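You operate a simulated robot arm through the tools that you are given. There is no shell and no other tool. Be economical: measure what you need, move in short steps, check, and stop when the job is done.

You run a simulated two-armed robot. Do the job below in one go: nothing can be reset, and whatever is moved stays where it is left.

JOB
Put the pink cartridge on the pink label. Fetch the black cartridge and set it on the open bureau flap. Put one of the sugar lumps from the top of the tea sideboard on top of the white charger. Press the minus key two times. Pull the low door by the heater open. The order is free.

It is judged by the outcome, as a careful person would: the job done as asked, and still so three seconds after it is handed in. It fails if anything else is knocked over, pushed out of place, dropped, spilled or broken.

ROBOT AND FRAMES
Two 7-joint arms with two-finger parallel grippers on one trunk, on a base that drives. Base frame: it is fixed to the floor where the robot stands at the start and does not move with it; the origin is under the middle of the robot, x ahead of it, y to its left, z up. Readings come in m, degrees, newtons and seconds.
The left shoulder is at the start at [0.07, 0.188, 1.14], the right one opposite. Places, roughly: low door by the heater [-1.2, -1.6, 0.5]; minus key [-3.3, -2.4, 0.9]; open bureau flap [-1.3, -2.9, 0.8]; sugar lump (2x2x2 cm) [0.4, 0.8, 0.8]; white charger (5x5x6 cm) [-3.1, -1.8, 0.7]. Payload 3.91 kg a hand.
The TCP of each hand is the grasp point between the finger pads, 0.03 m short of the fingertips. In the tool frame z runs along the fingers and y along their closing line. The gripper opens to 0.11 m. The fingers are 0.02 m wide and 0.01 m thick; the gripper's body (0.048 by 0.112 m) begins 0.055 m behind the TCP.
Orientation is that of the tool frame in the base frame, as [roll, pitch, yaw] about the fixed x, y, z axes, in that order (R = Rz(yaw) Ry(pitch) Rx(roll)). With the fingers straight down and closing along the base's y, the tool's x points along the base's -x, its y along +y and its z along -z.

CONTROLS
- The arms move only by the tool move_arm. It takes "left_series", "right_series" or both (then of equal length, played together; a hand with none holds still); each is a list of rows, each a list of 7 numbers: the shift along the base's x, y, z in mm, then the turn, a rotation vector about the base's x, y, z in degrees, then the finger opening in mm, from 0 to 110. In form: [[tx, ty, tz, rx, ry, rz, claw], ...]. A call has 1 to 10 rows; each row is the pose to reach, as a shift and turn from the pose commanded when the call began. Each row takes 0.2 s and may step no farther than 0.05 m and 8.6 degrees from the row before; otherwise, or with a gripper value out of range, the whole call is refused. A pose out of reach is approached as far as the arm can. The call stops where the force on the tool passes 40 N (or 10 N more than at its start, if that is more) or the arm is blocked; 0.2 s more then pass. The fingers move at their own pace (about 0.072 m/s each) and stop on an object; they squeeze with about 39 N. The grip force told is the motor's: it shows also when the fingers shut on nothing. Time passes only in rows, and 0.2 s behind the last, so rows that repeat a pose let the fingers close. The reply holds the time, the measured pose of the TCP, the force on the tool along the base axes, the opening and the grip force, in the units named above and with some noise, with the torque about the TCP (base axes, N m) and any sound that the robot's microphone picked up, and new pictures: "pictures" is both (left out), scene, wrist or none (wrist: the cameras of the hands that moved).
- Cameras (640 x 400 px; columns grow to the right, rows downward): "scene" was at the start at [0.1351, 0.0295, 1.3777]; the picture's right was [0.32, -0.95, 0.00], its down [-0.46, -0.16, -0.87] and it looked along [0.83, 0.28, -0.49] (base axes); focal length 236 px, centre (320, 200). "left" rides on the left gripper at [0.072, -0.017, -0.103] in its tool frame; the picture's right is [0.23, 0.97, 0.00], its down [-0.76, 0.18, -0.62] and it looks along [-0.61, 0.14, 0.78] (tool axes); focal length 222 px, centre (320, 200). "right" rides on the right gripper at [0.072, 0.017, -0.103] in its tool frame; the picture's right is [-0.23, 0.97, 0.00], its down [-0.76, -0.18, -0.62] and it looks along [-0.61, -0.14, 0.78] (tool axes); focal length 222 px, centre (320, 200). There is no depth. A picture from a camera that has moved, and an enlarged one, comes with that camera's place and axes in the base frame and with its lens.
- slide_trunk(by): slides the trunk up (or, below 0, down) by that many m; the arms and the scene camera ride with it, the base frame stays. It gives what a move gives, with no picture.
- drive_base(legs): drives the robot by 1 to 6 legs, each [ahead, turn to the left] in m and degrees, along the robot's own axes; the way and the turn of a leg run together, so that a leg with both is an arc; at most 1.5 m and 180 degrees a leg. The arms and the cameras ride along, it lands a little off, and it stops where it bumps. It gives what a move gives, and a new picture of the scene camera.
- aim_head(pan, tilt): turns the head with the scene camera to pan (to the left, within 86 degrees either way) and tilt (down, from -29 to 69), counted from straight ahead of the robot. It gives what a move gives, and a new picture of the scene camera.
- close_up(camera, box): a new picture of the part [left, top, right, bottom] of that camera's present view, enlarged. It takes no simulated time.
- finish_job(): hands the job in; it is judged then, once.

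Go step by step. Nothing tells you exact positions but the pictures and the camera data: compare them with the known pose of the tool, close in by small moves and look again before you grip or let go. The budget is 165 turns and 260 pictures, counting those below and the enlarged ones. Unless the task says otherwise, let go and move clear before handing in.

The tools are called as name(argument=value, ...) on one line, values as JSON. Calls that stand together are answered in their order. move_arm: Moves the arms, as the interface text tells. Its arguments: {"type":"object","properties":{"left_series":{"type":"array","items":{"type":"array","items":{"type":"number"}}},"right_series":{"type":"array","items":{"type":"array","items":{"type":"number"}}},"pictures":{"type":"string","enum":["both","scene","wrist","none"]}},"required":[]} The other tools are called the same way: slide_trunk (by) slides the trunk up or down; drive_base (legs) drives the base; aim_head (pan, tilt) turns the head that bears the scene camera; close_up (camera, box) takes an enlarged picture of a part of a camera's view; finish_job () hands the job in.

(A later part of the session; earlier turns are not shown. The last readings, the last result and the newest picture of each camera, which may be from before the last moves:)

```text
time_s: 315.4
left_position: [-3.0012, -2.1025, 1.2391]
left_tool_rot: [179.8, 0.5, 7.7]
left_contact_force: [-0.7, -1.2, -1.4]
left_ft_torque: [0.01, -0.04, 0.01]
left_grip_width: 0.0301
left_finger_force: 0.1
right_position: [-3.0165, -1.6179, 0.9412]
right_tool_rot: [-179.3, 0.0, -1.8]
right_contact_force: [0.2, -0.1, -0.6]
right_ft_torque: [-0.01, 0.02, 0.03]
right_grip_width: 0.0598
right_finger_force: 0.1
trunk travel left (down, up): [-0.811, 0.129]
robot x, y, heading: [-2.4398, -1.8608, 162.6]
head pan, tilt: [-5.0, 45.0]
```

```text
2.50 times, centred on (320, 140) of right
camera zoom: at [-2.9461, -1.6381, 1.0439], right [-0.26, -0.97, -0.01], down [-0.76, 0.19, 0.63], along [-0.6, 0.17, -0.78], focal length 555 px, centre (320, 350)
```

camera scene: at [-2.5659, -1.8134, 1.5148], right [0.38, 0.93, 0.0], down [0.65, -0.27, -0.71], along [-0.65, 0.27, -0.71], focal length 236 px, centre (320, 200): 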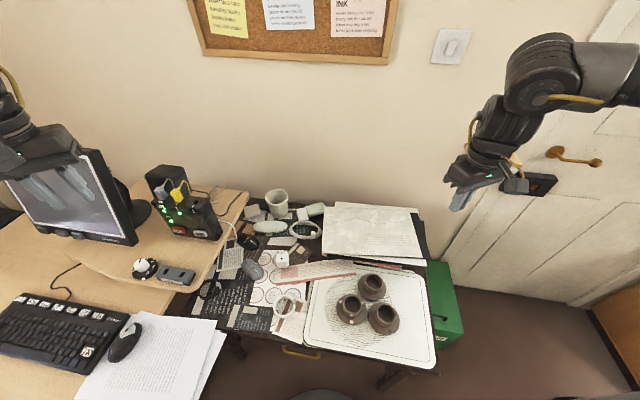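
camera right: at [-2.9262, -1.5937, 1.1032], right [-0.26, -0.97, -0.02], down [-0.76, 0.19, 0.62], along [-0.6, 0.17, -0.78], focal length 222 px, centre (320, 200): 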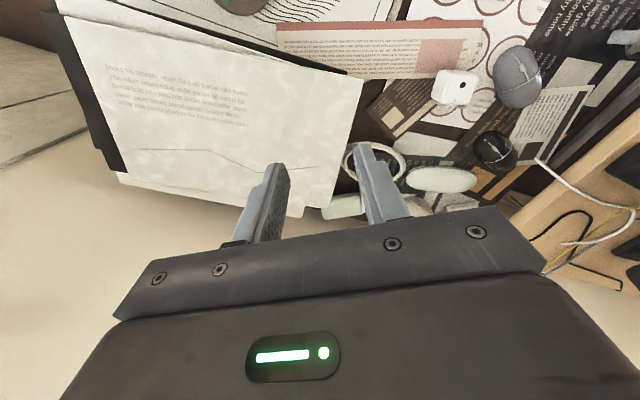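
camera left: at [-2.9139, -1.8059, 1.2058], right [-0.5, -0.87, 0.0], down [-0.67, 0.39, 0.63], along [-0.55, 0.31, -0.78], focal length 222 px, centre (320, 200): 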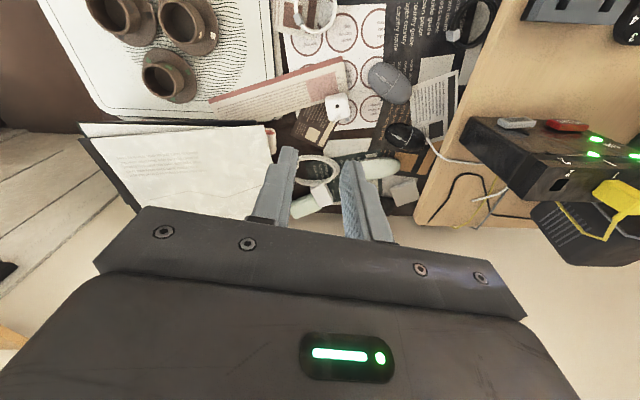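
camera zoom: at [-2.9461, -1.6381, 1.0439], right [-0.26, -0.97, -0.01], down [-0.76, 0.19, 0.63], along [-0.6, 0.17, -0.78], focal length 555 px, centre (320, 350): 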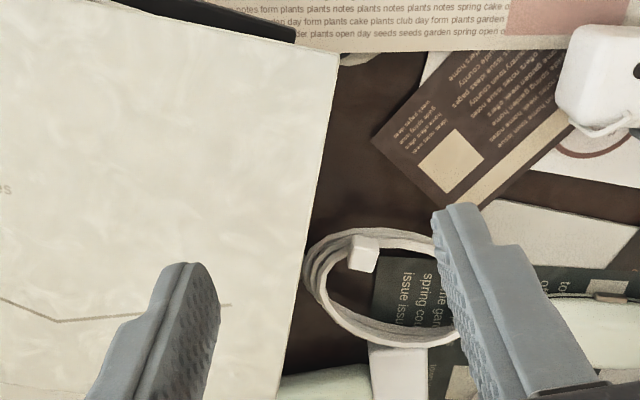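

It is a separate small white cube lying against the inside of the coil, at about (-3.127, -1.616), so I take it as the lump. To reach it comfortably I'll raise the hand, turn left 17 degrees, creep forward and lower the trunk a bit.

move_arm(right_series=[[10, 0, 40, 0, 0, 0, 50], [20, 0, 80, 0, 0, 0, 50], [30, 0, 120, 0, 0, 0, 50], [30, 0, 150, 0, 0, 0, 50]], pictures="none")

drive_base(legs=[[0, 17], [0.03, 0]])

slide_trunk(by=-0.13)

move_arm(right_series=[[-10, 25, -8, 0, 0, -4, 45], [-20, 50, -16, 0, 0, -8, 45], [-30, 78, -24, 0, 0, -12, 45], [-40, 106, -30, 0, 0, -16, 45], [-45, 135, -36, 0, 0, -20, 45], [-48, 160, -42, 0, 0, -24, 45]], pictures="wrist")

```text
time_s: 316.4
left_position: [-3.0003, -2.1037, 1.2408]
left_tool_rot: [179.9, 0.5, 7.8]
left_contact_force: [-1.3, 0.2, 0.0]
left_ft_torque: [0.02, -0.02, -0.02]
left_grip_width: 0.0299
left_finger_force: 0.1
right_position: [-2.9875, -1.6182, 1.0915]
right_tool_rot: [-179.2, -0.1, -1.8]
right_contact_force: [0.1, -0.6, -0.9]
right_ft_torque: [-0.02, 0.03, 0.02]
right_grip_width: 0.0501
right_finger_force: 0.1
trunk travel left (down, up): [-0.811, 0.129]
robot x, y, heading: [-2.4389, -1.8593, 162.7]
head pan, tilt: [-5.0, 45.0]
```

```text
time_s: 318.2
left_position: [-2.9261, -2.2567, 1.2445]
left_tool_rot: [-180.0, 1.0, 24.7]
left_contact_force: [1.1, 0.0, -0.2]
left_ft_torque: [-0.03, 0.08, -0.05]
left_grip_width: 0.0301
left_finger_force: 0.1
right_position: [-3.0574, -1.7874, 1.0957]
right_tool_rot: [-179.1, 0.3, 15.1]
right_contact_force: [0.5, 0.2, 0.5]
right_ft_torque: [-0.01, 0.07, 0.01]
right_grip_width: 0.0499
right_finger_force: 0.0
trunk travel left (down, up): [-0.811, 0.129]
robot x, y, heading: [-2.4737, -1.8563, 179.5]
head pan, tilt: [-5.0, 45.0]
camera scene: at [-2.5934, -1.8504, 1.5158], right [0.09, 1.0, 0.0], down [0.7, -0.07, -0.71], along [-0.71, 0.07, -0.7], focal length 236 px, centre (320, 200)
```

scene: 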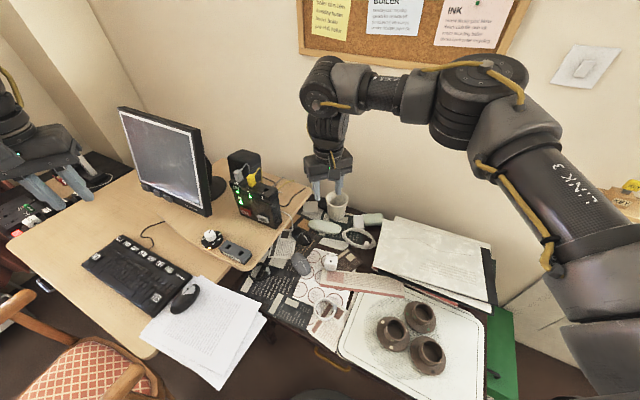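

```text
time_s: 319.8
left_position: [-2.9354, -2.2563, 1.1113]
left_tool_rot: [179.9, 0.5, 24.7]
left_contact_force: [-0.8, -0.2, -0.3]
left_ft_torque: [0.03, 0.03, 0.02]
left_grip_width: 0.0301
left_finger_force: 0.1
right_position: [-3.0648, -1.7868, 0.9605]
right_tool_rot: [-179.2, 0.0, 15.1]
right_contact_force: [-0.5, 0.1, -0.5]
right_ft_torque: [0.02, -0.01, 0.01]
right_grip_width: 0.0501
right_finger_force: 0.0
trunk travel left (down, up): [-0.681, 0.259]
robot x, y, heading: [-2.4742, -1.8581, 179.7]
head pan, tilt: [-5.0, 45.0]
```

```text
time_s: 321.2
left_position: [-2.9354, -2.2546, 1.1114]
left_tool_rot: [179.8, 0.6, 24.7]
left_contact_force: [0.2, 1.0, -0.4]
left_ft_torque: [-0.02, 0.03, -0.02]
left_grip_width: 0.03
left_finger_force: 0.1
right_position: [-3.1128, -1.6276, 0.9172]
right_tool_rot: [-179.1, -0.1, -8.9]
right_contact_force: [-0.3, -0.4, 0.6]
right_ft_torque: [0.0, -0.01, 0.01]
right_grip_width: 0.0449
right_finger_force: 0.0
trunk travel left (down, up): [-0.681, 0.259]
robot x, y, heading: [-2.4704, -1.8569, 179.8]
head pan, tilt: [-5.0, 45.0]
camera right: at [-3.0438, -1.6554, 1.0202], right [-0.37, -0.93, -0.01], down [-0.73, 0.28, 0.62], along [-0.58, 0.24, -0.78], focal length 222 px, centre (320, 200)
```

right: 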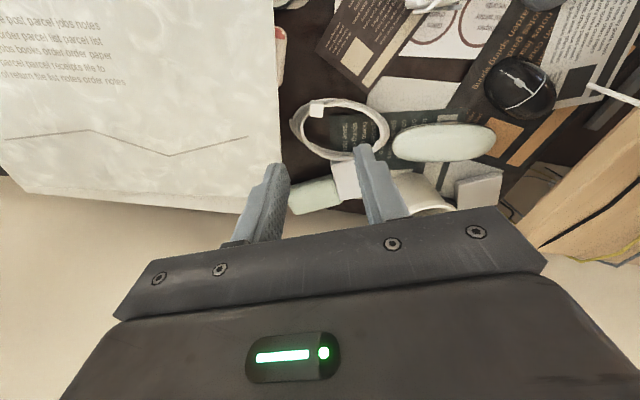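

Good posture. Zooming to refine the lump position and the gap to the cable.

close_up(camera="right", box=[270, 80, 410, 170])

```text
4.44 times, centred on (340, 125) of right
camera zoom: at [-3.0438, -1.6554, 1.0202], right [-0.37, -0.93, -0.01], down [-0.73, 0.28, 0.62], along [-0.58, 0.24, -0.78], focal length 987 px, centre (231, 533)
```

zoom: 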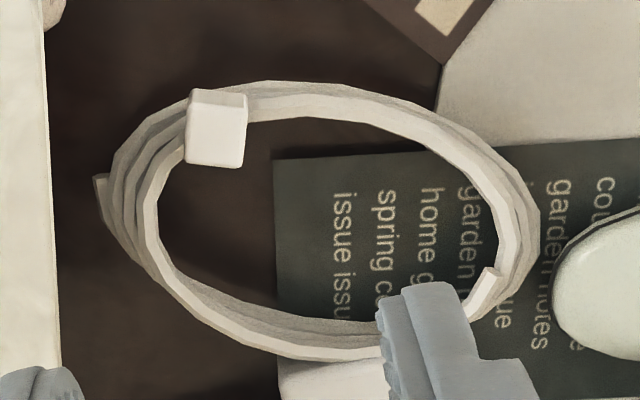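

The cube rests partly on the cable, so it can be gripped above the cable height. I'll align over it, turn the yaw 12 degrees to match its faces, and descend in stages.

move_arm(right_series=[[-3, 3, -25, 0, 0, -3, 45], [-6, 6, -50, 0, 0, -6, 45], [-9, 9, -75, 0, 0, -9, 45], [-11, 12, -100, 0, 0, -12, 45], [-12, 13, -125, 0, 0, -12, 45]], pictures="wrist")

close_up(camera="right", box=[240, 100, 420, 220])

```text
time_s: 322.4
left_position: [-2.9354, -2.2554, 1.1108]
left_tool_rot: [179.7, 0.5, 24.7]
left_contact_force: [0.7, 0.0, 0.3]
left_ft_torque: [0.01, 0.01, 0.04]
left_grip_width: 0.03
left_finger_force: 0.1
right_position: [-3.1248, -1.6142, 0.7938]
right_tool_rot: [-179.2, -0.1, -20.9]
right_contact_force: [0.7, -0.3, -0.5]
right_ft_torque: [-0.02, 0.01, 0.04]
right_grip_width: 0.0447
right_finger_force: 0.1
trunk travel left (down, up): [-0.681, 0.259]
robot x, y, heading: [-2.4672, -1.8606, 179.6]
head pan, tilt: [-5.0, 45.0]
camera right: at [-3.0633, -1.6564, 0.8963], right [-0.56, -0.83, -0.01], down [-0.65, 0.43, 0.62], along [-0.51, 0.36, -0.78], focal length 222 px, centre (320, 200)
```

right: 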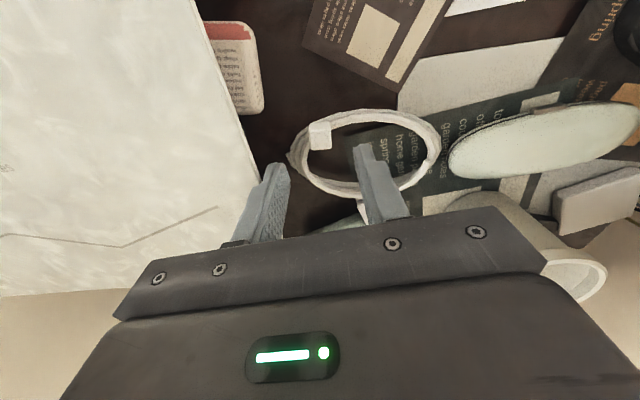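

```text
3.33 times, centred on (330, 160) of right
camera zoom: at [-3.0633, -1.6564, 0.8963], right [-0.56, -0.83, -0.01], down [-0.65, 0.43, 0.62], along [-0.51, 0.36, -0.78], focal length 740 px, centre (287, 333)
```

zoom: 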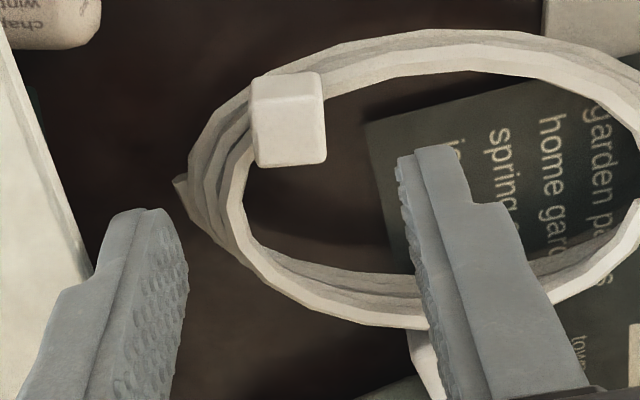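

It is clearly a sugar lump sitting on the coil's edge. Correcting 5 mm and descending so the tips are just above the cable, then closing.

move_arm(right_series=[[3, -1, -15, 0, 0, 0, 40], [5, -1, -30, 0, 0, 0, 40], [5, -1, -40, 0, 0, 0, 40], [5, -1, -46, 0, 0, 0, 40]], pictures="none")

close_up(camera="right", box=[240, 100, 420, 220])

```text
time_s: 323.4
left_position: [-2.9338, -2.2555, 1.1111]
left_tool_rot: [179.9, 0.5, 24.7]
left_contact_force: [0.3, 0.0, 0.7]
left_ft_torque: [-0.01, 0.05, 0.01]
left_grip_width: 0.0304
left_finger_force: 0.0
right_position: [-3.1194, -1.6146, 0.7491]
right_tool_rot: [-179.2, 0.2, -20.9]
right_contact_force: [-0.9, 1.7, 9.1]
right_ft_torque: [-0.24, 0.1, -0.08]
right_grip_width: 0.0397
right_finger_force: 0.1
trunk travel left (down, up): [-0.681, 0.259]
robot x, y, heading: [-2.4705, -1.8597, 179.7]
head pan, tilt: [-5.0, 45.0]
```

```text
3.33 times, centred on (330, 160) of right
camera zoom: at [-3.0581, -1.6578, 0.852], right [-0.56, -0.83, -0.01], down [-0.65, 0.43, 0.63], along [-0.52, 0.36, -0.78], focal length 740 px, centre (287, 333)
```

zoom: 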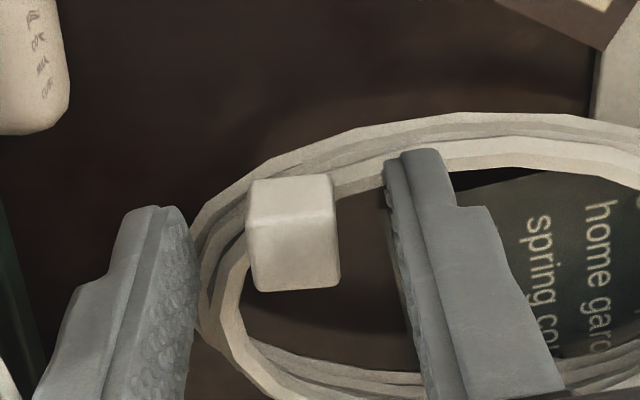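

The lump is about 9 mm further out than the fingertips. Lifting a touch, shifting outward, then closing.

move_arm(right_series=[[0, 0, 5, 0, 0, 0, 40], [-7, 5, 5, 0, 0, 0, 40], [-7, 5, 1, 0, 0, 0, 40], [-7, 5, 1, 0, 0, 0, 20], [-7, 5, 1, 0, 0, 0, 2], [-7, 5, 1, 0, 0, 0, 2]], pictures="none")

close_up(camera="right", box=[240, 100, 420, 220])

```text
time_s: 324.8
left_position: [-2.9336, -2.2553, 1.1102]
left_tool_rot: [179.9, 0.5, 24.7]
left_contact_force: [0.5, -0.2, 1.1]
left_ft_torque: [-0.01, -0.01, -0.03]
left_grip_width: 0.03
left_finger_force: 0.0
right_position: [-3.1277, -1.6112, 0.7497]
right_tool_rot: [-179.2, 0.0, -20.8]
right_contact_force: [-2.4, -5.0, 5.7]
right_ft_torque: [-0.23, 0.07, -0.04]
right_grip_width: 0.0121
right_finger_force: 39.2
trunk travel left (down, up): [-0.681, 0.259]
robot x, y, heading: [-2.4724, -1.8596, 179.5]
head pan, tilt: [-5.0, 45.0]
```

```text
3.33 times, centred on (330, 160) of right
camera zoom: at [-3.0652, -1.654, 0.8521], right [-0.56, -0.83, -0.01], down [-0.65, 0.43, 0.63], along [-0.51, 0.36, -0.78], focal length 740 px, centre (287, 333)
```

zoom: 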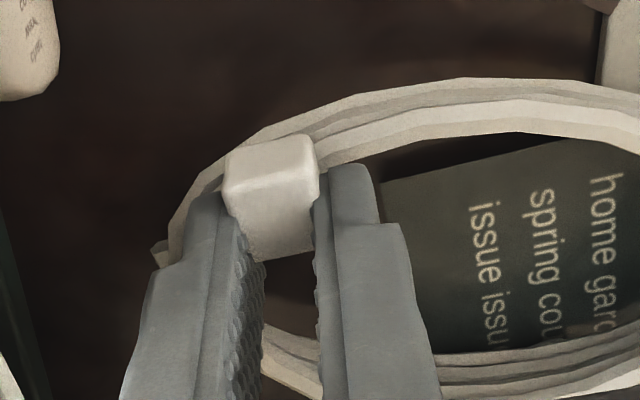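

Gripped at 12 mm, exactly as the lump read before. Lifting gently and carrying it slowly to the charger just beside it.

move_arm(right_series=[[0, 0, 10, 0, 0, 0, 2], [0, 0, 25, 0, 0, 0, 2], [0, 0, 45, 0, 0, 0, 2], [0, 0, 70, 0, 0, 0, 2], [5, -10, 85, 0, 0, 0, 2], [15, -30, 90, 0, 0, 0, 2], [27, -53, 90, 0, 0, 0, 2], [41, -79, 90, 0, 0, 0, 2]], pictures="wrist")

```text
time_s: 326.6
left_position: [-2.934, -2.2572, 1.1104]
left_tool_rot: [179.9, 0.6, 24.8]
left_contact_force: [-0.9, -0.5, -0.1]
left_ft_torque: [0.01, 0.0, 0.0]
left_grip_width: 0.0299
left_finger_force: 0.1
right_position: [-3.0862, -1.6907, 0.8403]
right_tool_rot: [-179.0, 0.0, -20.9]
right_contact_force: [0.6, -0.3, 0.8]
right_ft_torque: [0.01, 0.02, 0.0]
right_grip_width: 0.0119
right_finger_force: 39.9
trunk travel left (down, up): [-0.681, 0.259]
robot x, y, heading: [-2.4741, -1.8621, 179.6]
head pan, tilt: [-5.0, 45.0]
camera right: at [-3.0243, -1.7326, 0.9421], right [-0.56, -0.83, -0.01], down [-0.65, 0.43, 0.63], along [-0.51, 0.36, -0.78], focal length 222 px, centre (320, 200)
```

right: 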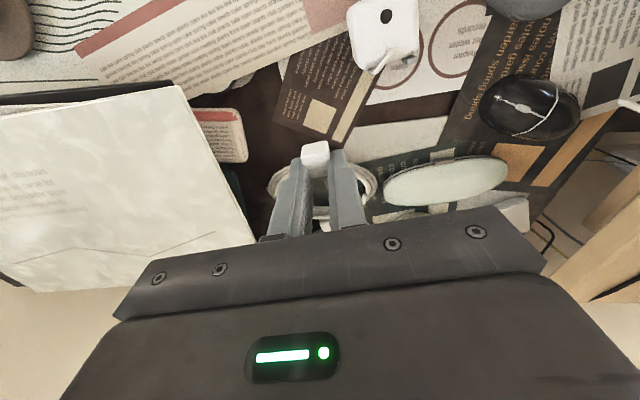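

Held well. The charger's top (its dot) triangulates to (-3.042, -1.768, 0.763). Moving over it.

move_arm(right_series=[[10, -18, 0, 0, 0, 0, 2], [20, -37, 0, 0, 0, 0, 2], [30, -56, 0, 0, 0, 0, 2], [38, -73, 0, 0, 0, 0, 2], [38, -73, -10, 0, 0, 0, 2]], pictures="none")

close_up(camera="right", box=[240, 80, 420, 220])

close_up(camera="scene", box=[270, 210, 370, 285])

```text
time_s: 327.8
left_position: [-2.9359, -2.2544, 1.1111]
left_tool_rot: [179.7, 0.6, 24.8]
left_contact_force: [-0.3, 0.1, -0.6]
left_ft_torque: [0.0, -0.02, 0.0]
left_grip_width: 0.0301
left_finger_force: 0.1
right_position: [-3.0486, -1.7626, 0.8282]
right_tool_rot: [-179.2, 0.0, -20.8]
right_contact_force: [0.1, 0.1, -0.9]
right_ft_torque: [0.01, -0.02, 0.05]
right_grip_width: 0.0117
right_finger_force: 38.6
trunk travel left (down, up): [-0.681, 0.259]
robot x, y, heading: [-2.4689, -1.8594, 179.6]
head pan, tilt: [-5.0, 45.0]
```

```text
2.86 times, centred on (330, 150) of right
camera zoom: at [-2.9864, -1.805, 0.9316], right [-0.56, -0.83, -0.01], down [-0.65, 0.43, 0.62], along [-0.51, 0.36, -0.78], focal length 635 px, centre (291, 343)
```

zoom: 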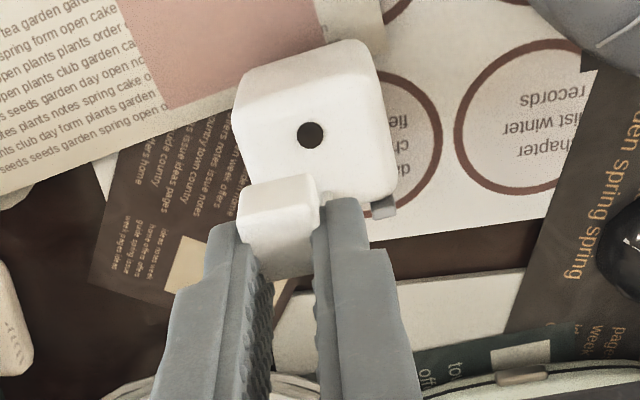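

```text
5.33 times, centred on (320, 248) of scene
camera zoom: at [-2.6039, -1.8504, 1.3847], right [0.09, 1.0, 0.0], down [0.7, -0.07, -0.71], along [-0.7, 0.07, -0.71], focal length 1261 px, centre (320, -53)
```

zoom: 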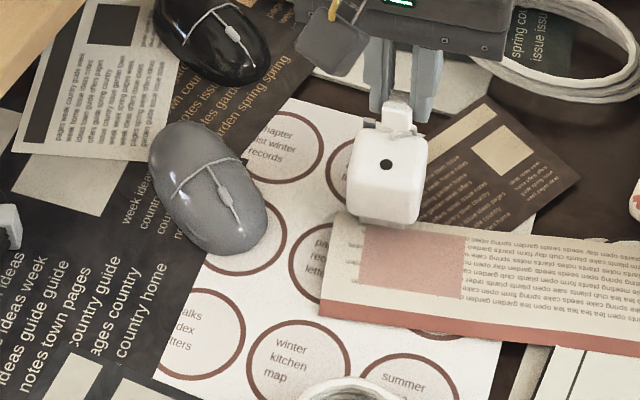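

The lump needs about 10 mm more toward the dot. Adjusting, then lowering gently until contact.

move_arm(right_series=[[1, -5, 0, 0, 0, 0, 2], [2, -10, -3, 0, 0, 0, 2], [2, -10, -10, 0, 0, 0, 2], [2, -10, -16, 0, 0, 0, 2], [2, -10, -20, 0, 0, 0, 2]], pictures="none")

close_up(camera="right", box=[240, 80, 420, 220])

close_up(camera="scene", box=[300, 215, 360, 260])

```text
time_s: 329.0
left_position: [-2.9351, -2.2556, 1.1105]
left_tool_rot: [179.8, 0.6, 24.7]
left_contact_force: [-0.4, 0.7, 0.1]
left_ft_torque: [0.0, -0.02, 0.01]
left_grip_width: 0.0302
left_finger_force: 0.1
right_position: [-3.0445, -1.7717, 0.8077]
right_tool_rot: [-179.2, 0.0, -20.8]
right_contact_force: [-0.4, -0.4, -0.7]
right_ft_torque: [0.0, -0.02, -0.04]
right_grip_width: 0.012
right_finger_force: 39.0
trunk travel left (down, up): [-0.681, 0.259]
robot x, y, heading: [-2.4703, -1.8588, 179.7]
head pan, tilt: [-5.0, 45.0]
```

```text
2.86 times, centred on (330, 150) of right
camera zoom: at [-2.9841, -1.815, 0.9114], right [-0.56, -0.83, -0.01], down [-0.65, 0.43, 0.63], along [-0.51, 0.36, -0.78], focal length 635 px, centre (291, 343)
```

zoom: 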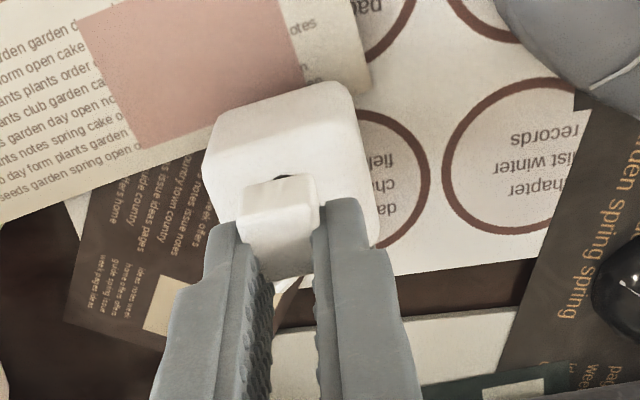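

```text
8.89 times, centred on (330, 238) of scene
camera zoom: at [-2.6034, -1.851, 1.3848], right [0.09, 1.0, 0.0], down [0.7, -0.07, -0.71], along [-0.7, 0.07, -0.71], focal length 2102 px, centre (231, -133)
```

zoom: 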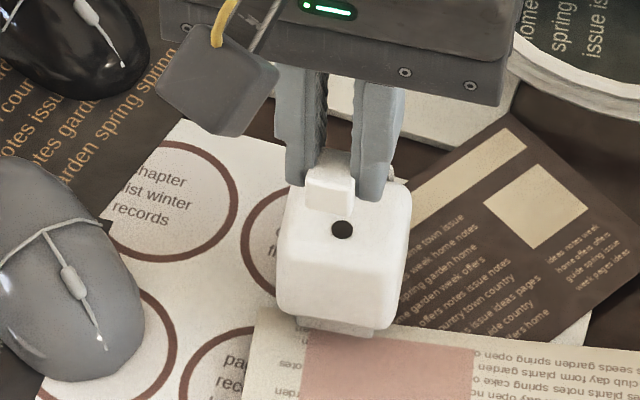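

Both views place the lump within 5 mm of the dot, so it's aligned. Lowering in 3–4 mm steps to contact.

move_arm(right_series=[[0, 3, -4, 0, 0, 0, 2], [0, 3, -7, 0, 0, 0, 2], [0, 3, -10, 0, 0, 0, 2], [0, 3, -13, 0, 0, 0, 2]], pictures="none")

```text
time_s: 330.0
left_position: [-2.9346, -2.2552, 1.1106]
left_tool_rot: [179.9, 0.6, 24.8]
left_contact_force: [0.8, -0.6, -0.3]
left_ft_torque: [0.0, 0.01, -0.01]
left_grip_width: 0.03
left_finger_force: 0.1
right_position: [-3.0455, -1.7692, 0.7957]
right_tool_rot: [-179.1, -0.1, -20.8]
right_contact_force: [-0.3, -0.2, 0.1]
right_ft_torque: [-0.02, 0.01, -0.03]
right_grip_width: 0.0116
right_finger_force: 38.9
trunk travel left (down, up): [-0.681, 0.259]
robot x, y, heading: [-2.471, -1.8592, 179.4]
head pan, tilt: [-5.0, 45.0]
```

No contact yet. A few more millimetres, and a look.

move_arm(right_series=[[0, 0, -2, 0, 0, 0, 2], [0, 0, -4, 0, 0, 0, 2], [0, 0, -6, 0, 0, 0, 2]], pictures="none")

close_up(camera="scene", box=[300, 215, 360, 260])

```text
time_s: 330.8
left_position: [-2.9355, -2.2552, 1.1113]
left_tool_rot: [179.8, 0.6, 24.7]
left_contact_force: [0.0, -0.3, 0.0]
left_ft_torque: [0.01, 0.03, 0.02]
left_grip_width: 0.03
left_finger_force: 0.0
right_position: [-3.0463, -1.7695, 0.7909]
right_tool_rot: [-179.1, 0.0, -20.8]
right_contact_force: [1.1, 0.9, -0.6]
right_ft_torque: [-0.07, 0.01, -0.02]
right_grip_width: 0.0118
right_finger_force: 38.8
trunk travel left (down, up): [-0.681, 0.259]
robot x, y, heading: [-2.4733, -1.862, 179.6]
head pan, tilt: [-5.0, 45.0]
```

```text
8.89 times, centred on (330, 238) of scene
camera zoom: at [-2.6033, -1.8511, 1.3848], right [0.09, 1.0, 0.0], down [0.7, -0.07, -0.71], along [-0.7, 0.07, -0.71], focal length 2102 px, centre (231, -133)
```

zoom: 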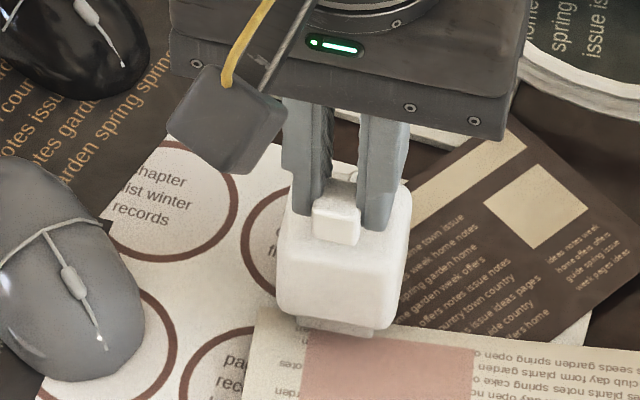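

The lump is centred over the top. Lowering a little more and watching the force.

move_arm(right_series=[[0, 0, -2, 0, 0, 0, 2], [0, 0, -4, 0, 0, 0, 2]], pictures="none")

move_arm(right_series=[[0, 0, -2, 0, 0, 0, 2], [0, 0, -4, 0, 0, 0, 2]], pictures="none")

```text
time_s: 331.4
left_position: [-2.9348, -2.2568, 1.1123]
left_tool_rot: [179.8, 0.6, 24.6]
left_contact_force: [0.0, 0.1, -0.7]
left_ft_torque: [-0.02, 0.01, -0.02]
left_grip_width: 0.0301
left_finger_force: 0.0
right_position: [-3.0453, -1.7686, 0.7855]
right_tool_rot: [-179.2, 0.0, -20.7]
right_contact_force: [1.0, -0.4, 0.0]
right_ft_torque: [0.05, -0.02, 0.05]
right_grip_width: 0.012
right_finger_force: 39.0
trunk travel left (down, up): [-0.681, 0.259]
robot x, y, heading: [-2.4742, -1.8615, 179.7]
head pan, tilt: [-5.0, 45.0]
```

```text
time_s: 332.0
left_position: [-2.9345, -2.2553, 1.1106]
left_tool_rot: [179.9, 0.5, 24.7]
left_contact_force: [0.0, 1.2, 0.6]
left_ft_torque: [0.03, 0.01, 0.01]
left_grip_width: 0.0301
left_finger_force: 0.0
right_position: [-3.0456, -1.7691, 0.7814]
right_tool_rot: [-179.2, 0.0, -20.7]
right_contact_force: [0.2, -0.9, -0.6]
right_ft_torque: [-0.02, 0.02, 0.01]
right_grip_width: 0.012
right_finger_force: 39.3
trunk travel left (down, up): [-0.681, 0.259]
robot x, y, heading: [-2.4713, -1.8563, 179.8]
head pan, tilt: [-5.0, 45.0]
```

Still no contact. Checking visually how far there is to go.

close_up(camera="right", box=[260, 80, 380, 170])

close_up(camera="scene", box=[310, 215, 350, 245])

```text
4.44 times, centred on (320, 125) of right
camera zoom: at [-2.9841, -1.812, 0.8849], right [-0.56, -0.83, -0.01], down [-0.65, 0.43, 0.63], along [-0.51, 0.36, -0.78], focal length 987 px, centre (320, 533)
```

zoom: 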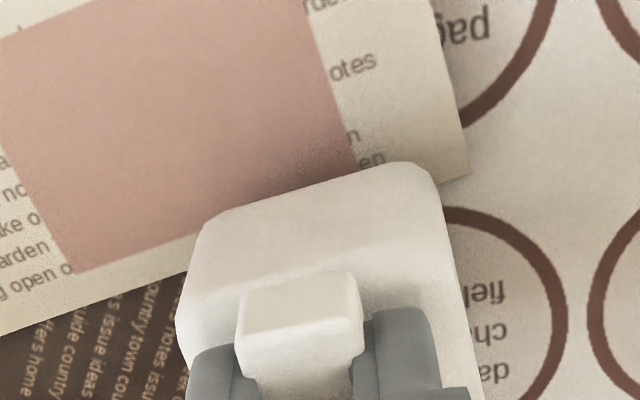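

```text
13.33 times, centred on (330, 230) of scene
camera zoom: at [-2.6034, -1.851, 1.3848], right [0.09, 1.0, 0.0], down [0.7, -0.07, -0.71], along [-0.7, 0.07, -0.71], focal length 3153 px, centre (187, -200)
```

zoom: 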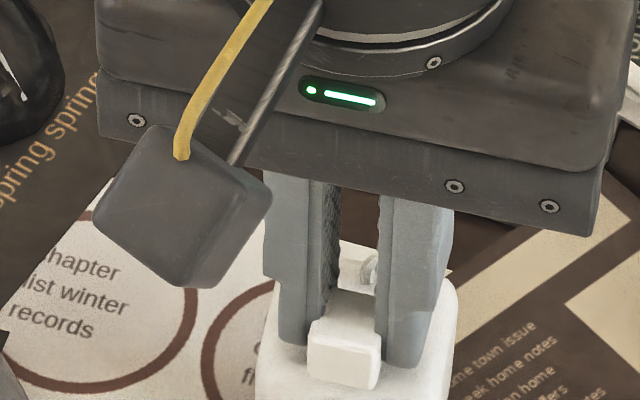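

Close now; the lump is about 6 mm robot-side of centre. Shifting it outward 5 mm and lowering to contact.

move_arm(right_series=[[-5, 0, 0, 0, 0, 0, 2], [-5, 0, -3, 0, 0, 0, 2], [-5, 0, -6, 0, 0, 0, 2]], pictures="none")

move_arm(right_series=[[0, 0, -2, 0, 0, 0, 2], [0, 0, -4, 0, 0, 0, 2]], pictures="none")

close_up(camera="scene", box=[310, 220, 350, 250])

```text
time_s: 332.8
left_position: [-2.9357, -2.2551, 1.1106]
left_tool_rot: [180.0, 0.7, 24.7]
left_contact_force: [-0.1, 0.9, 0.2]
left_ft_torque: [0.02, 0.01, 0.0]
left_grip_width: 0.03
left_finger_force: 0.0
right_position: [-3.0501, -1.7697, 0.7775]
right_tool_rot: [-179.3, 0.0, -20.8]
right_contact_force: [-0.2, 0.4, 5.8]
right_ft_torque: [-0.04, 0.07, -0.03]
right_grip_width: 0.0117
right_finger_force: 38.9
trunk travel left (down, up): [-0.681, 0.259]
robot x, y, heading: [-2.4696, -1.861, 179.8]
head pan, tilt: [-5.0, 45.0]
```

```text
time_s: 333.4
left_position: [-2.932, -2.2556, 1.1135]
left_tool_rot: [179.9, 0.8, 24.6]
left_contact_force: [-0.3, 0.2, -0.4]
left_ft_torque: [0.0, 0.01, 0.02]
left_grip_width: 0.0298
left_finger_force: 0.1
right_position: [-3.0492, -1.7691, 0.7772]
right_tool_rot: [-179.4, 0.4, -20.9]
right_contact_force: [-4.8, 3.7, 38.6]
right_ft_torque: [0.03, 0.18, -0.04]
right_grip_width: 0.0117
right_finger_force: 39.3
trunk travel left (down, up): [-0.681, 0.259]
robot x, y, heading: [-2.4723, -1.8558, 179.7]
head pan, tilt: [-5.0, 45.0]
```

```text
13.33 times, centred on (330, 235) of scene
camera zoom: at [-2.599, -1.8513, 1.3858], right [0.09, 1.0, 0.0], down [0.7, -0.07, -0.71], along [-0.71, 0.07, -0.7], focal length 3153 px, centre (187, -267)
```

zoom: 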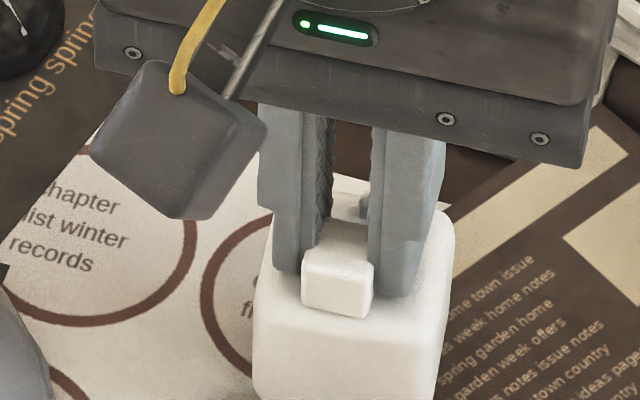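

Contact made at 0.7775. I'll relieve the pressure, open a little at a time, and rise straight up.

move_arm(right_series=[[0, 0, 2, 0, 0, 0, 2], [0, 0, 4, 0, 0, 0, 2], [0, 0, 4, 0, 0, 0, 16], [0, 0, 4, 0, 0, 0, 22], [0, 0, 4, 0, 0, 0, 30], [0, 0, 10, 0, 0, 0, 32], [0, 0, 25, 0, 0, 0, 34], [0, 0, 50, 0, 0, 0, 34], [0, 0, 80, 0, 0, 0, 34], [0, 0, 110, 0, 0, 0, 34]], pictures="wrist")

close_up(camera="scene", box=[300, 215, 360, 260])

```text
time_s: 335.6
left_position: [-2.9346, -2.2556, 1.1109]
left_tool_rot: [179.9, 0.7, 24.7]
left_contact_force: [0.5, 0.6, 0.4]
left_ft_torque: [-0.02, 0.03, -0.03]
left_grip_width: 0.03
left_finger_force: 0.0
right_position: [-3.0589, -1.7692, 0.8794]
right_tool_rot: [-179.2, -0.2, -20.7]
right_contact_force: [0.0, 0.1, -0.1]
right_ft_torque: [0.01, -0.01, 0.01]
right_grip_width: 0.0341
right_finger_force: 0.0
right hand out of reach, approached as far as the arm can: row 10
trunk travel left (down, up): [-0.681, 0.259]
robot x, y, heading: [-2.4686, -1.8602, 179.7]
head pan, tilt: [-5.0, 45.0]
camera right: at [-2.9976, -1.8111, 0.9826], right [-0.56, -0.83, -0.02], down [-0.65, 0.43, 0.62], along [-0.51, 0.36, -0.78], focal length 222 px, centre (320, 200)
```

right: 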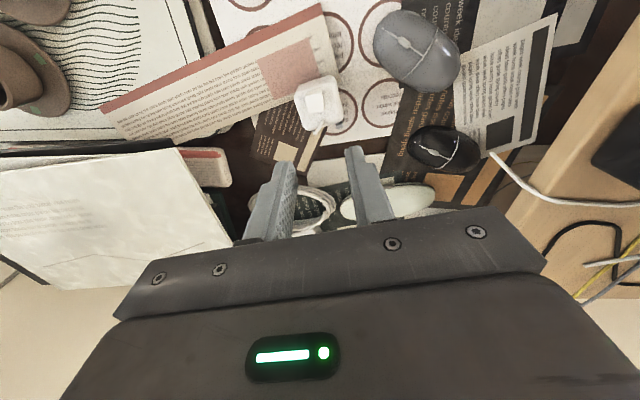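

```text
8.89 times, centred on (330, 238) of scene
camera zoom: at [-2.6026, -1.8514, 1.3848], right [0.09, 1.0, 0.0], down [0.7, -0.07, -0.71], along [-0.7, 0.07, -0.71], focal length 2102 px, centre (231, -133)
```

zoom: 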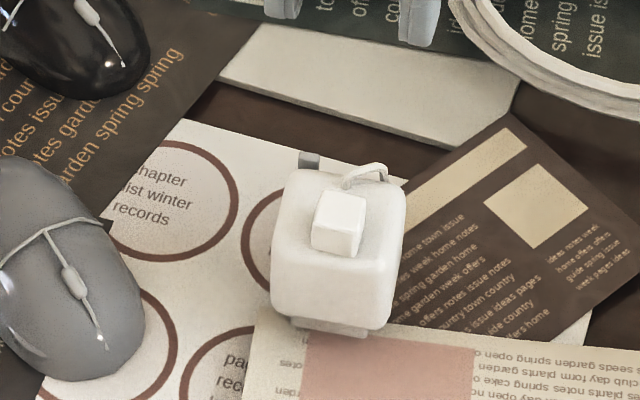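

The sugar lump sits on the charger. Now the minus key at about (-3.30, -2.41, 0.90), facing the chair. I'll raise the trunk and reposition so the left arm can reach it, turning away from the tall items.

slide_trunk(by=0.14)

drive_base(legs=[[0, -84], [-0.35, 0], [0, 53]])

aim_head(pan=42, tilt=30)

```text
time_s: 337.3
left_position: [-2.9347, -2.2554, 1.2504]
left_tool_rot: [179.8, 0.6, 24.7]
left_contact_force: [0.2, -0.4, -0.5]
left_ft_torque: [0.0, 0.05, -0.04]
left_grip_width: 0.0301
left_finger_force: 0.1
right_position: [-3.0592, -1.7686, 1.0197]
right_tool_rot: [-179.2, -0.1, -20.8]
right_contact_force: [-0.1, 0.4, 0.0]
right_ft_torque: [-0.01, 0.0, -0.01]
right_grip_width: 0.0341
right_finger_force: 0.1
trunk travel left (down, up): [-0.821, 0.119]
robot x, y, heading: [-2.4654, -1.8563, 179.6]
head pan, tilt: [-5.0, 45.0]
```

```text
time_s: 344.5
left_position: [-3.0115, -2.0102, 1.2505]
left_tool_rot: [179.8, 0.6, -35.2]
left_contact_force: [0.1, 0.9, 0.5]
left_ft_torque: [-0.03, 0.03, -0.01]
left_grip_width: 0.0302
left_finger_force: 0.1
right_position: [-2.6543, -1.6563, 1.0188]
right_tool_rot: [-179.2, -0.1, -80.4]
right_contact_force: [-0.4, -0.1, -0.9]
right_ft_torque: [0.02, 0.0, -0.03]
right_grip_width: 0.0337
right_finger_force: 0.0
trunk travel left (down, up): [-0.821, 0.119]
robot x, y, heading: [-2.4354, -2.2129, 120.0]
head pan, tilt: [-5.0, 45.0]
stopped in leg 3: the robot was blocked; the commanded pose is now the measured one
camera scene: at [-2.496, -2.0929, 1.5248], right [0.91, 0.42, 0.0], down [0.3, -0.64, -0.71], along [-0.3, 0.64, -0.71], focal length 236 px, centre (320, 200)
```

scene: 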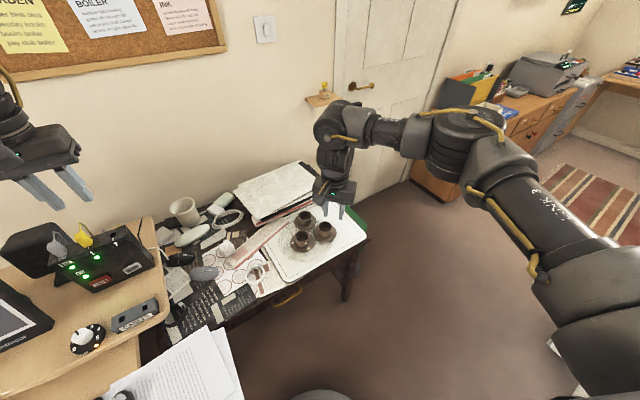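

```text
time_s: 345.6
left_position: [-3.0124, -2.0094, 1.2523]
left_tool_rot: [179.7, 0.6, -35.1]
left_contact_force: [0.3, -0.1, -0.5]
left_ft_torque: [0.03, -0.01, -0.02]
left_grip_width: 0.0299
left_finger_force: 0.0
right_position: [-2.6547, -1.6567, 1.019]
right_tool_rot: [-179.2, -0.1, -80.4]
right_contact_force: [0.3, 0.8, 1.0]
right_ft_torque: [-0.05, 0.03, -0.02]
right_grip_width: 0.0339
right_finger_force: 0.0
trunk travel left (down, up): [-0.821, 0.119]
robot x, y, heading: [-2.4367, -2.2103, 119.9]
head pan, tilt: [42.0, 30.0]
camera scene: at [-2.5481, -2.1384, 1.5474], right [0.31, 0.95, 0.0], down [0.47, -0.16, -0.87], along [-0.82, 0.27, -0.5], focal length 236 px, centre (320, 200)
```

scene: 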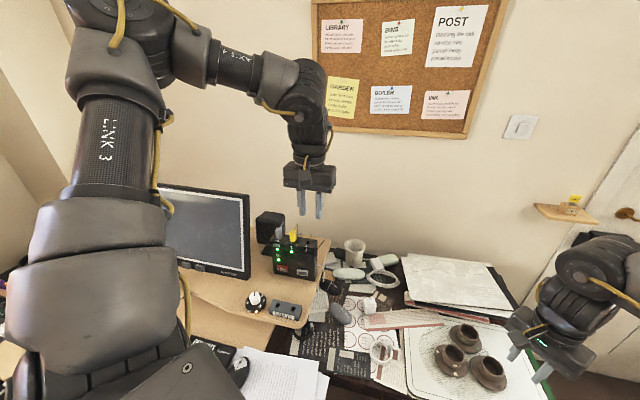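

The turn was blocked at 120 degrees, perhaps by the desk edge. I'll back off 8 cm and finish the turn.

drive_base(legs=[[-0.08, 0], [0, 29]])

```text
time_s: 348.1
left_position: [-2.998, -2.3851, 1.251]
left_tool_rot: [179.8, 0.6, -6.1]
left_contact_force: [0.2, -0.2, 0.1]
left_ft_torque: [0.03, 0.03, 0.03]
left_grip_width: 0.0301
left_finger_force: 0.0
right_position: [-2.8574, -1.9017, 1.0197]
right_tool_rot: [-179.2, -0.1, -51.4]
right_contact_force: [0.7, -0.7, 0.0]
right_ft_torque: [0.03, 0.0, -0.01]
right_grip_width: 0.0343
right_finger_force: 0.1
trunk travel left (down, up): [-0.821, 0.119]
robot x, y, heading: [-2.3956, -2.2776, 148.7]
head pan, tilt: [42.0, 30.0]
camera scene: at [-2.5293, -2.2721, 1.5475], right [-0.19, 0.98, 0.0], down [0.49, 0.1, -0.87], along [-0.85, -0.16, -0.5], focal length 236 px, centre (320, 200)
```

scene: 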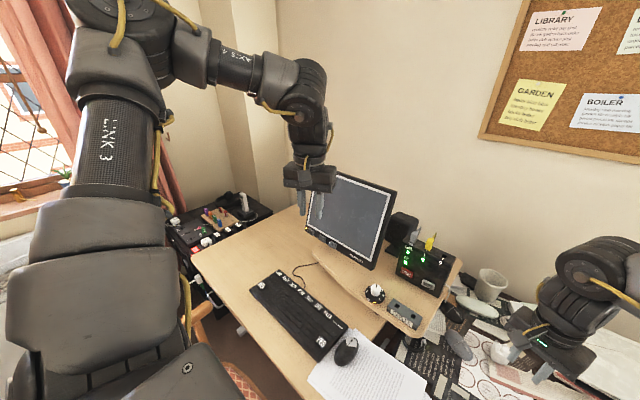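

In position now, with the monitor right ahead of the left hand. Zooming on the bezel buttons for a second bearing on the key.

close_up(camera="scene", box=[295, 210, 385, 275])

```text
6.15 times, centred on (340, 242) of scene
camera zoom: at [-2.5293, -2.2721, 1.5475], right [-0.19, 0.98, 0.0], down [0.49, 0.1, -0.87], along [-0.85, -0.16, -0.5], focal length 1455 px, centre (197, -62)
```

zoom: 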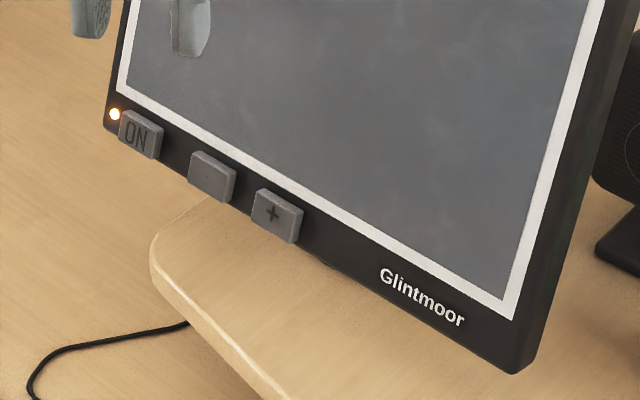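

The key triangulates to (-3.317, -2.413, 0.892). I'll close the left fingers, tilt them forward 50 degrees and bring them toward a point in front of the key.

move_arm(left_series=[[-12, -2, -20, 0.75, 7.1, 0, 0], [-26, -5, -42, 1.5, 14.2, 0, 0], [-42, -8, -66, 2.3, 21.3, 0, 0], [-60, -12, -92, 3, 28.4, 0, 0], [-80, -16, -120, 3.8, 35.5, 0, 0], [-102, -20, -148, 4.5, 42.6, 0, 0], [-126, -25, -178, 5.3, 49.7, 0, 0], [-150, -30, -208, 5.3, 49.7, 0, 0], [-175, -35, -238, 5.3, 49.7, 0, 0], [-200, -40, -270, 5.3, 49.7, 0, 0]], pictures="wrist")

```text
time_s: 350.3
left_position: [-3.1952, -2.422, 0.995]
left_tool_rot: [179.4, 50.5, -6.4]
left_contact_force: [0.1, -0.1, -0.4]
left_ft_torque: [0.03, 0.0, 0.01]
left_grip_width: 0.0002
left_finger_force: 37.5
left hand out of reach, approached as far as the arm can: row 3, 4, 10
right_position: [-2.8574, -1.8979, 1.0164]
right_tool_rot: [-179.3, -0.4, -51.4]
right_contact_force: [-0.2, 0.2, 0.0]
right_ft_torque: [-0.05, -0.01, 0.0]
right_grip_width: 0.034
right_finger_force: 0.1
trunk travel left (down, up): [-0.821, 0.119]
robot x, y, heading: [-2.3987, -2.2795, 148.5]
head pan, tilt: [42.0, 30.0]
camera left: at [-3.0695, -2.4189, 1.0049], right [0.04, -0.98, -0.17], down [-0.02, -0.17, 0.98], along [-1.0, -0.04, -0.03], focal length 222 px, centre (320, 200)
```

left: 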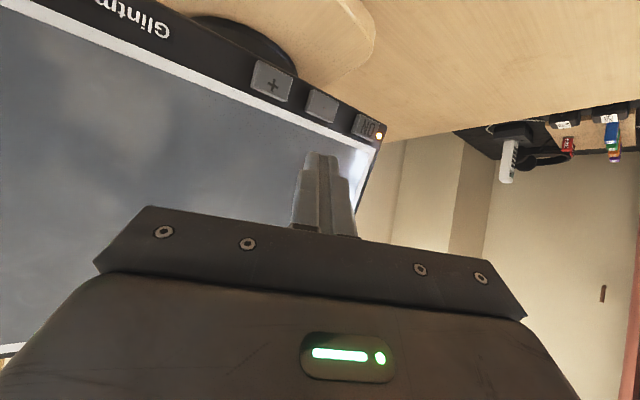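

Excellent view: the minus key lies directly ahead, matching the estimate. Moving the tips to 35 mm in front of it.

move_arm(left_series=[[-20, -4, -28, 0, 0, 0, 0], [-42, -8, -56, 0, 0, 0, 0], [-69, -12, -84, 0, 0, 0, 0]], pictures="wrist")

```text
time_s: 351.1
left_position: [-3.216, -2.4432, 0.9985]
left_tool_rot: [180.0, 50.6, -6.2]
left_contact_force: [-0.3, 0.7, 0.2]
left_ft_torque: [0.01, 0.02, 0.05]
left_grip_width: 0.0
left_finger_force: 37.8
left hand out of reach, approached as far as the arm can: row 1, 2, 3
right_position: [-2.8563, -1.9025, 1.0189]
right_tool_rot: [-179.2, -0.1, -51.3]
right_contact_force: [0.3, 0.0, 0.1]
right_ft_torque: [0.01, -0.01, 0.0]
right_grip_width: 0.034
right_finger_force: 0.1
trunk travel left (down, up): [-0.821, 0.119]
robot x, y, heading: [-2.3967, -2.2764, 149.0]
head pan, tilt: [42.0, 30.0]
camera left: at [-3.0906, -2.4398, 1.0082], right [0.04, -0.98, -0.17], down [-0.02, -0.17, 0.98], along [-1.0, -0.04, -0.03], focal length 222 px, centre (320, 200)
```

left: 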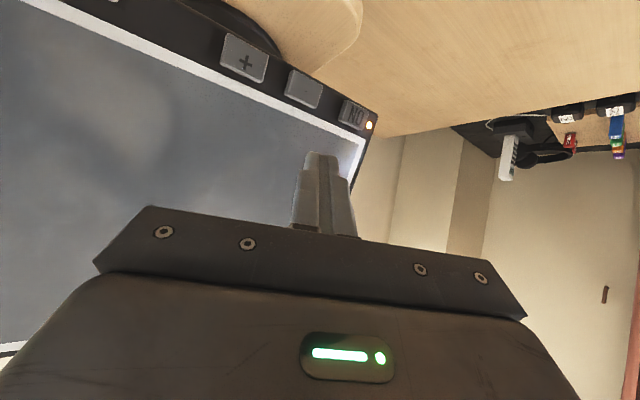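

The arm won't go lower there, so the trunk will. The base heading is exactly along the pressing direction, so I'll lower the trunk and align sideways, then drive for the press.

slide_trunk(by=-0.088)

move_arm(left_series=[[-4, -7, 0, 0, 0, 0, 0], [-9, -15, 0, 0, 0, 0, 0]], pictures="wrist")

```text
time_s: 352.4
left_position: [-3.2161, -2.4428, 0.9092]
left_tool_rot: [179.8, 50.5, -6.1]
left_contact_force: [0.4, 0.5, 0.1]
left_ft_torque: [0.03, 0.01, 0.01]
left_grip_width: 0.0
left_finger_force: 38.3
right_position: [-2.8563, -1.9003, 0.931]
right_tool_rot: [-179.2, 0.0, -51.4]
right_contact_force: [0.2, 0.1, 0.1]
right_ft_torque: [0.01, 0.01, 0.03]
right_grip_width: 0.0339
right_finger_force: 0.0
trunk travel left (down, up): [-0.733, 0.207]
robot x, y, heading: [-2.4014, -2.2807, 148.9]
head pan, tilt: [42.0, 30.0]
```

```text
time_s: 352.9
left_position: [-3.2246, -2.4581, 0.9098]
left_tool_rot: [179.8, 50.7, -6.1]
left_contact_force: [0.0, 0.3, 0.4]
left_ft_torque: [0.02, -0.03, 0.01]
left_grip_width: 0.0
left_finger_force: 37.8
right_position: [-2.8565, -1.9019, 0.9305]
right_tool_rot: [-179.2, -0.1, -51.4]
right_contact_force: [0.5, 0.8, 0.1]
right_ft_torque: [-0.01, -0.02, -0.01]
right_grip_width: 0.034
right_finger_force: 0.1
trunk travel left (down, up): [-0.733, 0.207]
robot x, y, heading: [-2.3954, -2.2761, 148.9]
head pan, tilt: [42.0, 30.0]
camera left: at [-3.0993, -2.455, 0.9204], right [0.04, -0.98, -0.17], down [-0.02, -0.17, 0.98], along [-1.0, -0.04, -0.03], focal length 222 px, centre (320, 200)
```

left: 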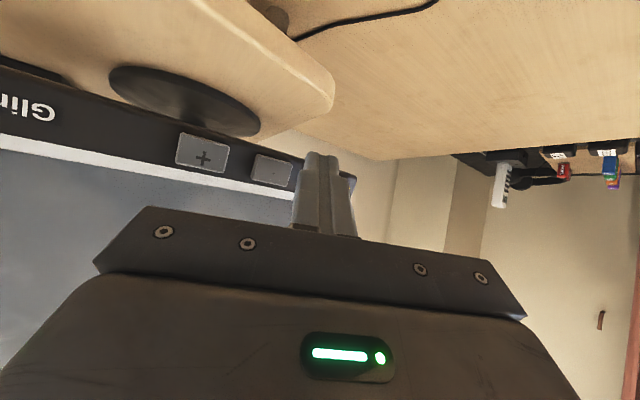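

The tips are level and aligned with the key, 8 cm in front. Driving forward 0.066 along the press direction.

drive_base(legs=[[0.066, 0]])

move_arm(left_series=[[-3, 2, 0, 0, 0, 0, 0], [-6, 4, 0, 0, 0, 0, 0], [-9, 5, 0, 0, 0, 0, 0]], pictures="wrist")

```text
time_s: 353.9
left_position: [-3.2725, -2.4288, 0.9178]
left_tool_rot: [-179.6, 51.2, -5.7]
left_contact_force: [0.3, -1.1, 0.0]
left_ft_torque: [0.01, 0.02, -0.06]
left_grip_width: 0.0001
left_finger_force: 37.9
right_position: [-2.9049, -1.8719, 0.9391]
right_tool_rot: [-179.5, 0.5, -51.3]
right_contact_force: [0.5, -0.2, 1.6]
right_ft_torque: [0.03, 0.07, -0.01]
right_grip_width: 0.0341
right_finger_force: 0.0
trunk travel left (down, up): [-0.733, 0.207]
robot x, y, heading: [-2.4512, -2.2415, 149.0]
head pan, tilt: [42.0, 30.0]
heard: click
camera scene: at [-2.5749, -2.2432, 1.4607], right [-0.19, 0.98, 0.01], down [0.48, 0.1, -0.87], along [-0.85, -0.16, -0.49], focal length 236 px, centre (320, 200)
```

scene: 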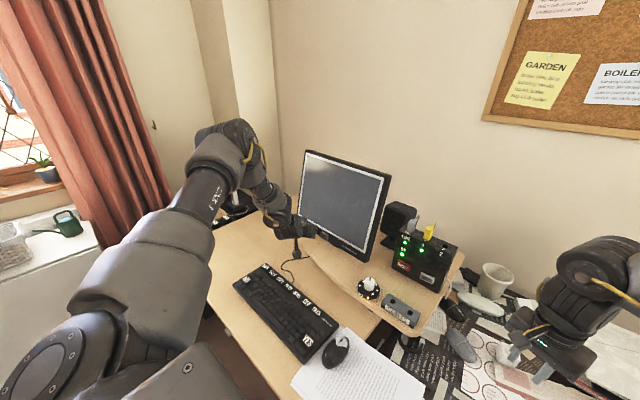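

```text
time_s: 354.8
left_position: [-3.2884, -2.422, 0.9117]
left_tool_rot: [-180.0, 50.6, -5.9]
left_contact_force: [0.0, 0.4, 0.0]
left_ft_torque: [0.03, 0.0, -0.02]
left_grip_width: 0.0001
left_finger_force: 38.1
left hand out of reach, approached as far as the arm can: row 3
right_position: [-2.9134, -1.8683, 0.9314]
right_tool_rot: [-179.2, -0.1, -51.3]
right_contact_force: [0.2, -0.1, -0.3]
right_ft_torque: [0.0, -0.02, 0.0]
right_grip_width: 0.0339
right_finger_force: 0.1
trunk travel left (down, up): [-0.733, 0.207]
robot x, y, heading: [-2.453, -2.2447, 149.0]
head pan, tilt: [42.0, 30.0]
camera left: at [-3.1617, -2.4178, 0.922], right [0.04, -0.98, -0.18], down [-0.02, -0.18, 0.98], along [-1.0, -0.04, -0.03], focal length 222 px, centre (320, 200)
```

left: 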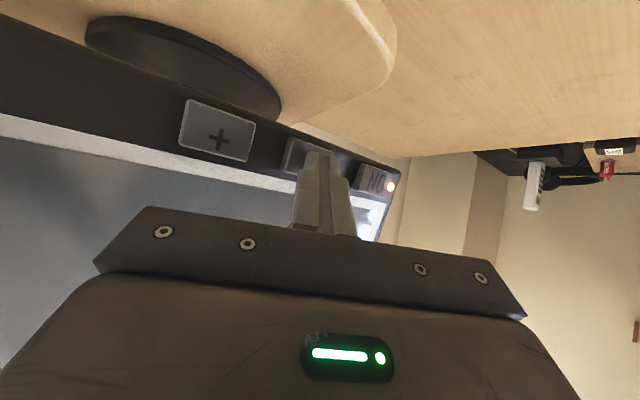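

A click was heard during the drive, so the sway seems to have given one press. The tips are now just at the key with no force. I'll retreat 10 mm, then advance gently for the next press.

move_arm(left_series=[[4, -3, 0, 0, 0, 0, 0], [9, -5, 0, 0, 0, 0, 0]], pictures="none")

move_arm(left_series=[[-4, 3, 0, 0, 0, 0, 0], [-9, 5, 0, 0, 0, 0, 0], [-11, 7, 0, 0, 0, 0, 0], [-13, 8, 0, 0, 0, 0, 0]], pictures="none")

```text
time_s: 355.4
left_position: [-3.2775, -2.4269, 0.9123]
left_tool_rot: [-179.9, 50.7, -5.8]
left_contact_force: [0.3, -0.2, -0.2]
left_ft_torque: [0.03, -0.01, 0.01]
left_grip_width: 0.0
left_finger_force: 37.8
right_position: [-2.9123, -1.87, 0.933]
right_tool_rot: [-179.3, 0.1, -51.3]
right_contact_force: [-0.3, 0.6, 0.3]
right_ft_torque: [0.0, 0.01, 0.01]
right_grip_width: 0.034
right_finger_force: 0.0
trunk travel left (down, up): [-0.733, 0.207]
robot x, y, heading: [-2.4522, -2.2463, 148.8]
head pan, tilt: [42.0, 30.0]
```

```text
time_s: 356.4
left_position: [-3.2897, -2.4205, 0.9151]
left_tool_rot: [-179.9, 50.7, -5.8]
left_contact_force: [1.8, -0.4, 0.4]
left_ft_torque: [0.0, 0.01, -0.01]
left_grip_width: 0.0
left_finger_force: 37.6
right_position: [-2.9114, -1.8688, 0.9329]
right_tool_rot: [-179.2, -0.1, -51.3]
right_contact_force: [0.5, -0.4, -0.8]
right_ft_torque: [0.02, 0.01, 0.0]
right_grip_width: 0.0341
right_finger_force: 0.0
trunk travel left (down, up): [-0.733, 0.207]
robot x, y, heading: [-2.4541, -2.2472, 149.0]
head pan, tilt: [42.0, 30.0]
```

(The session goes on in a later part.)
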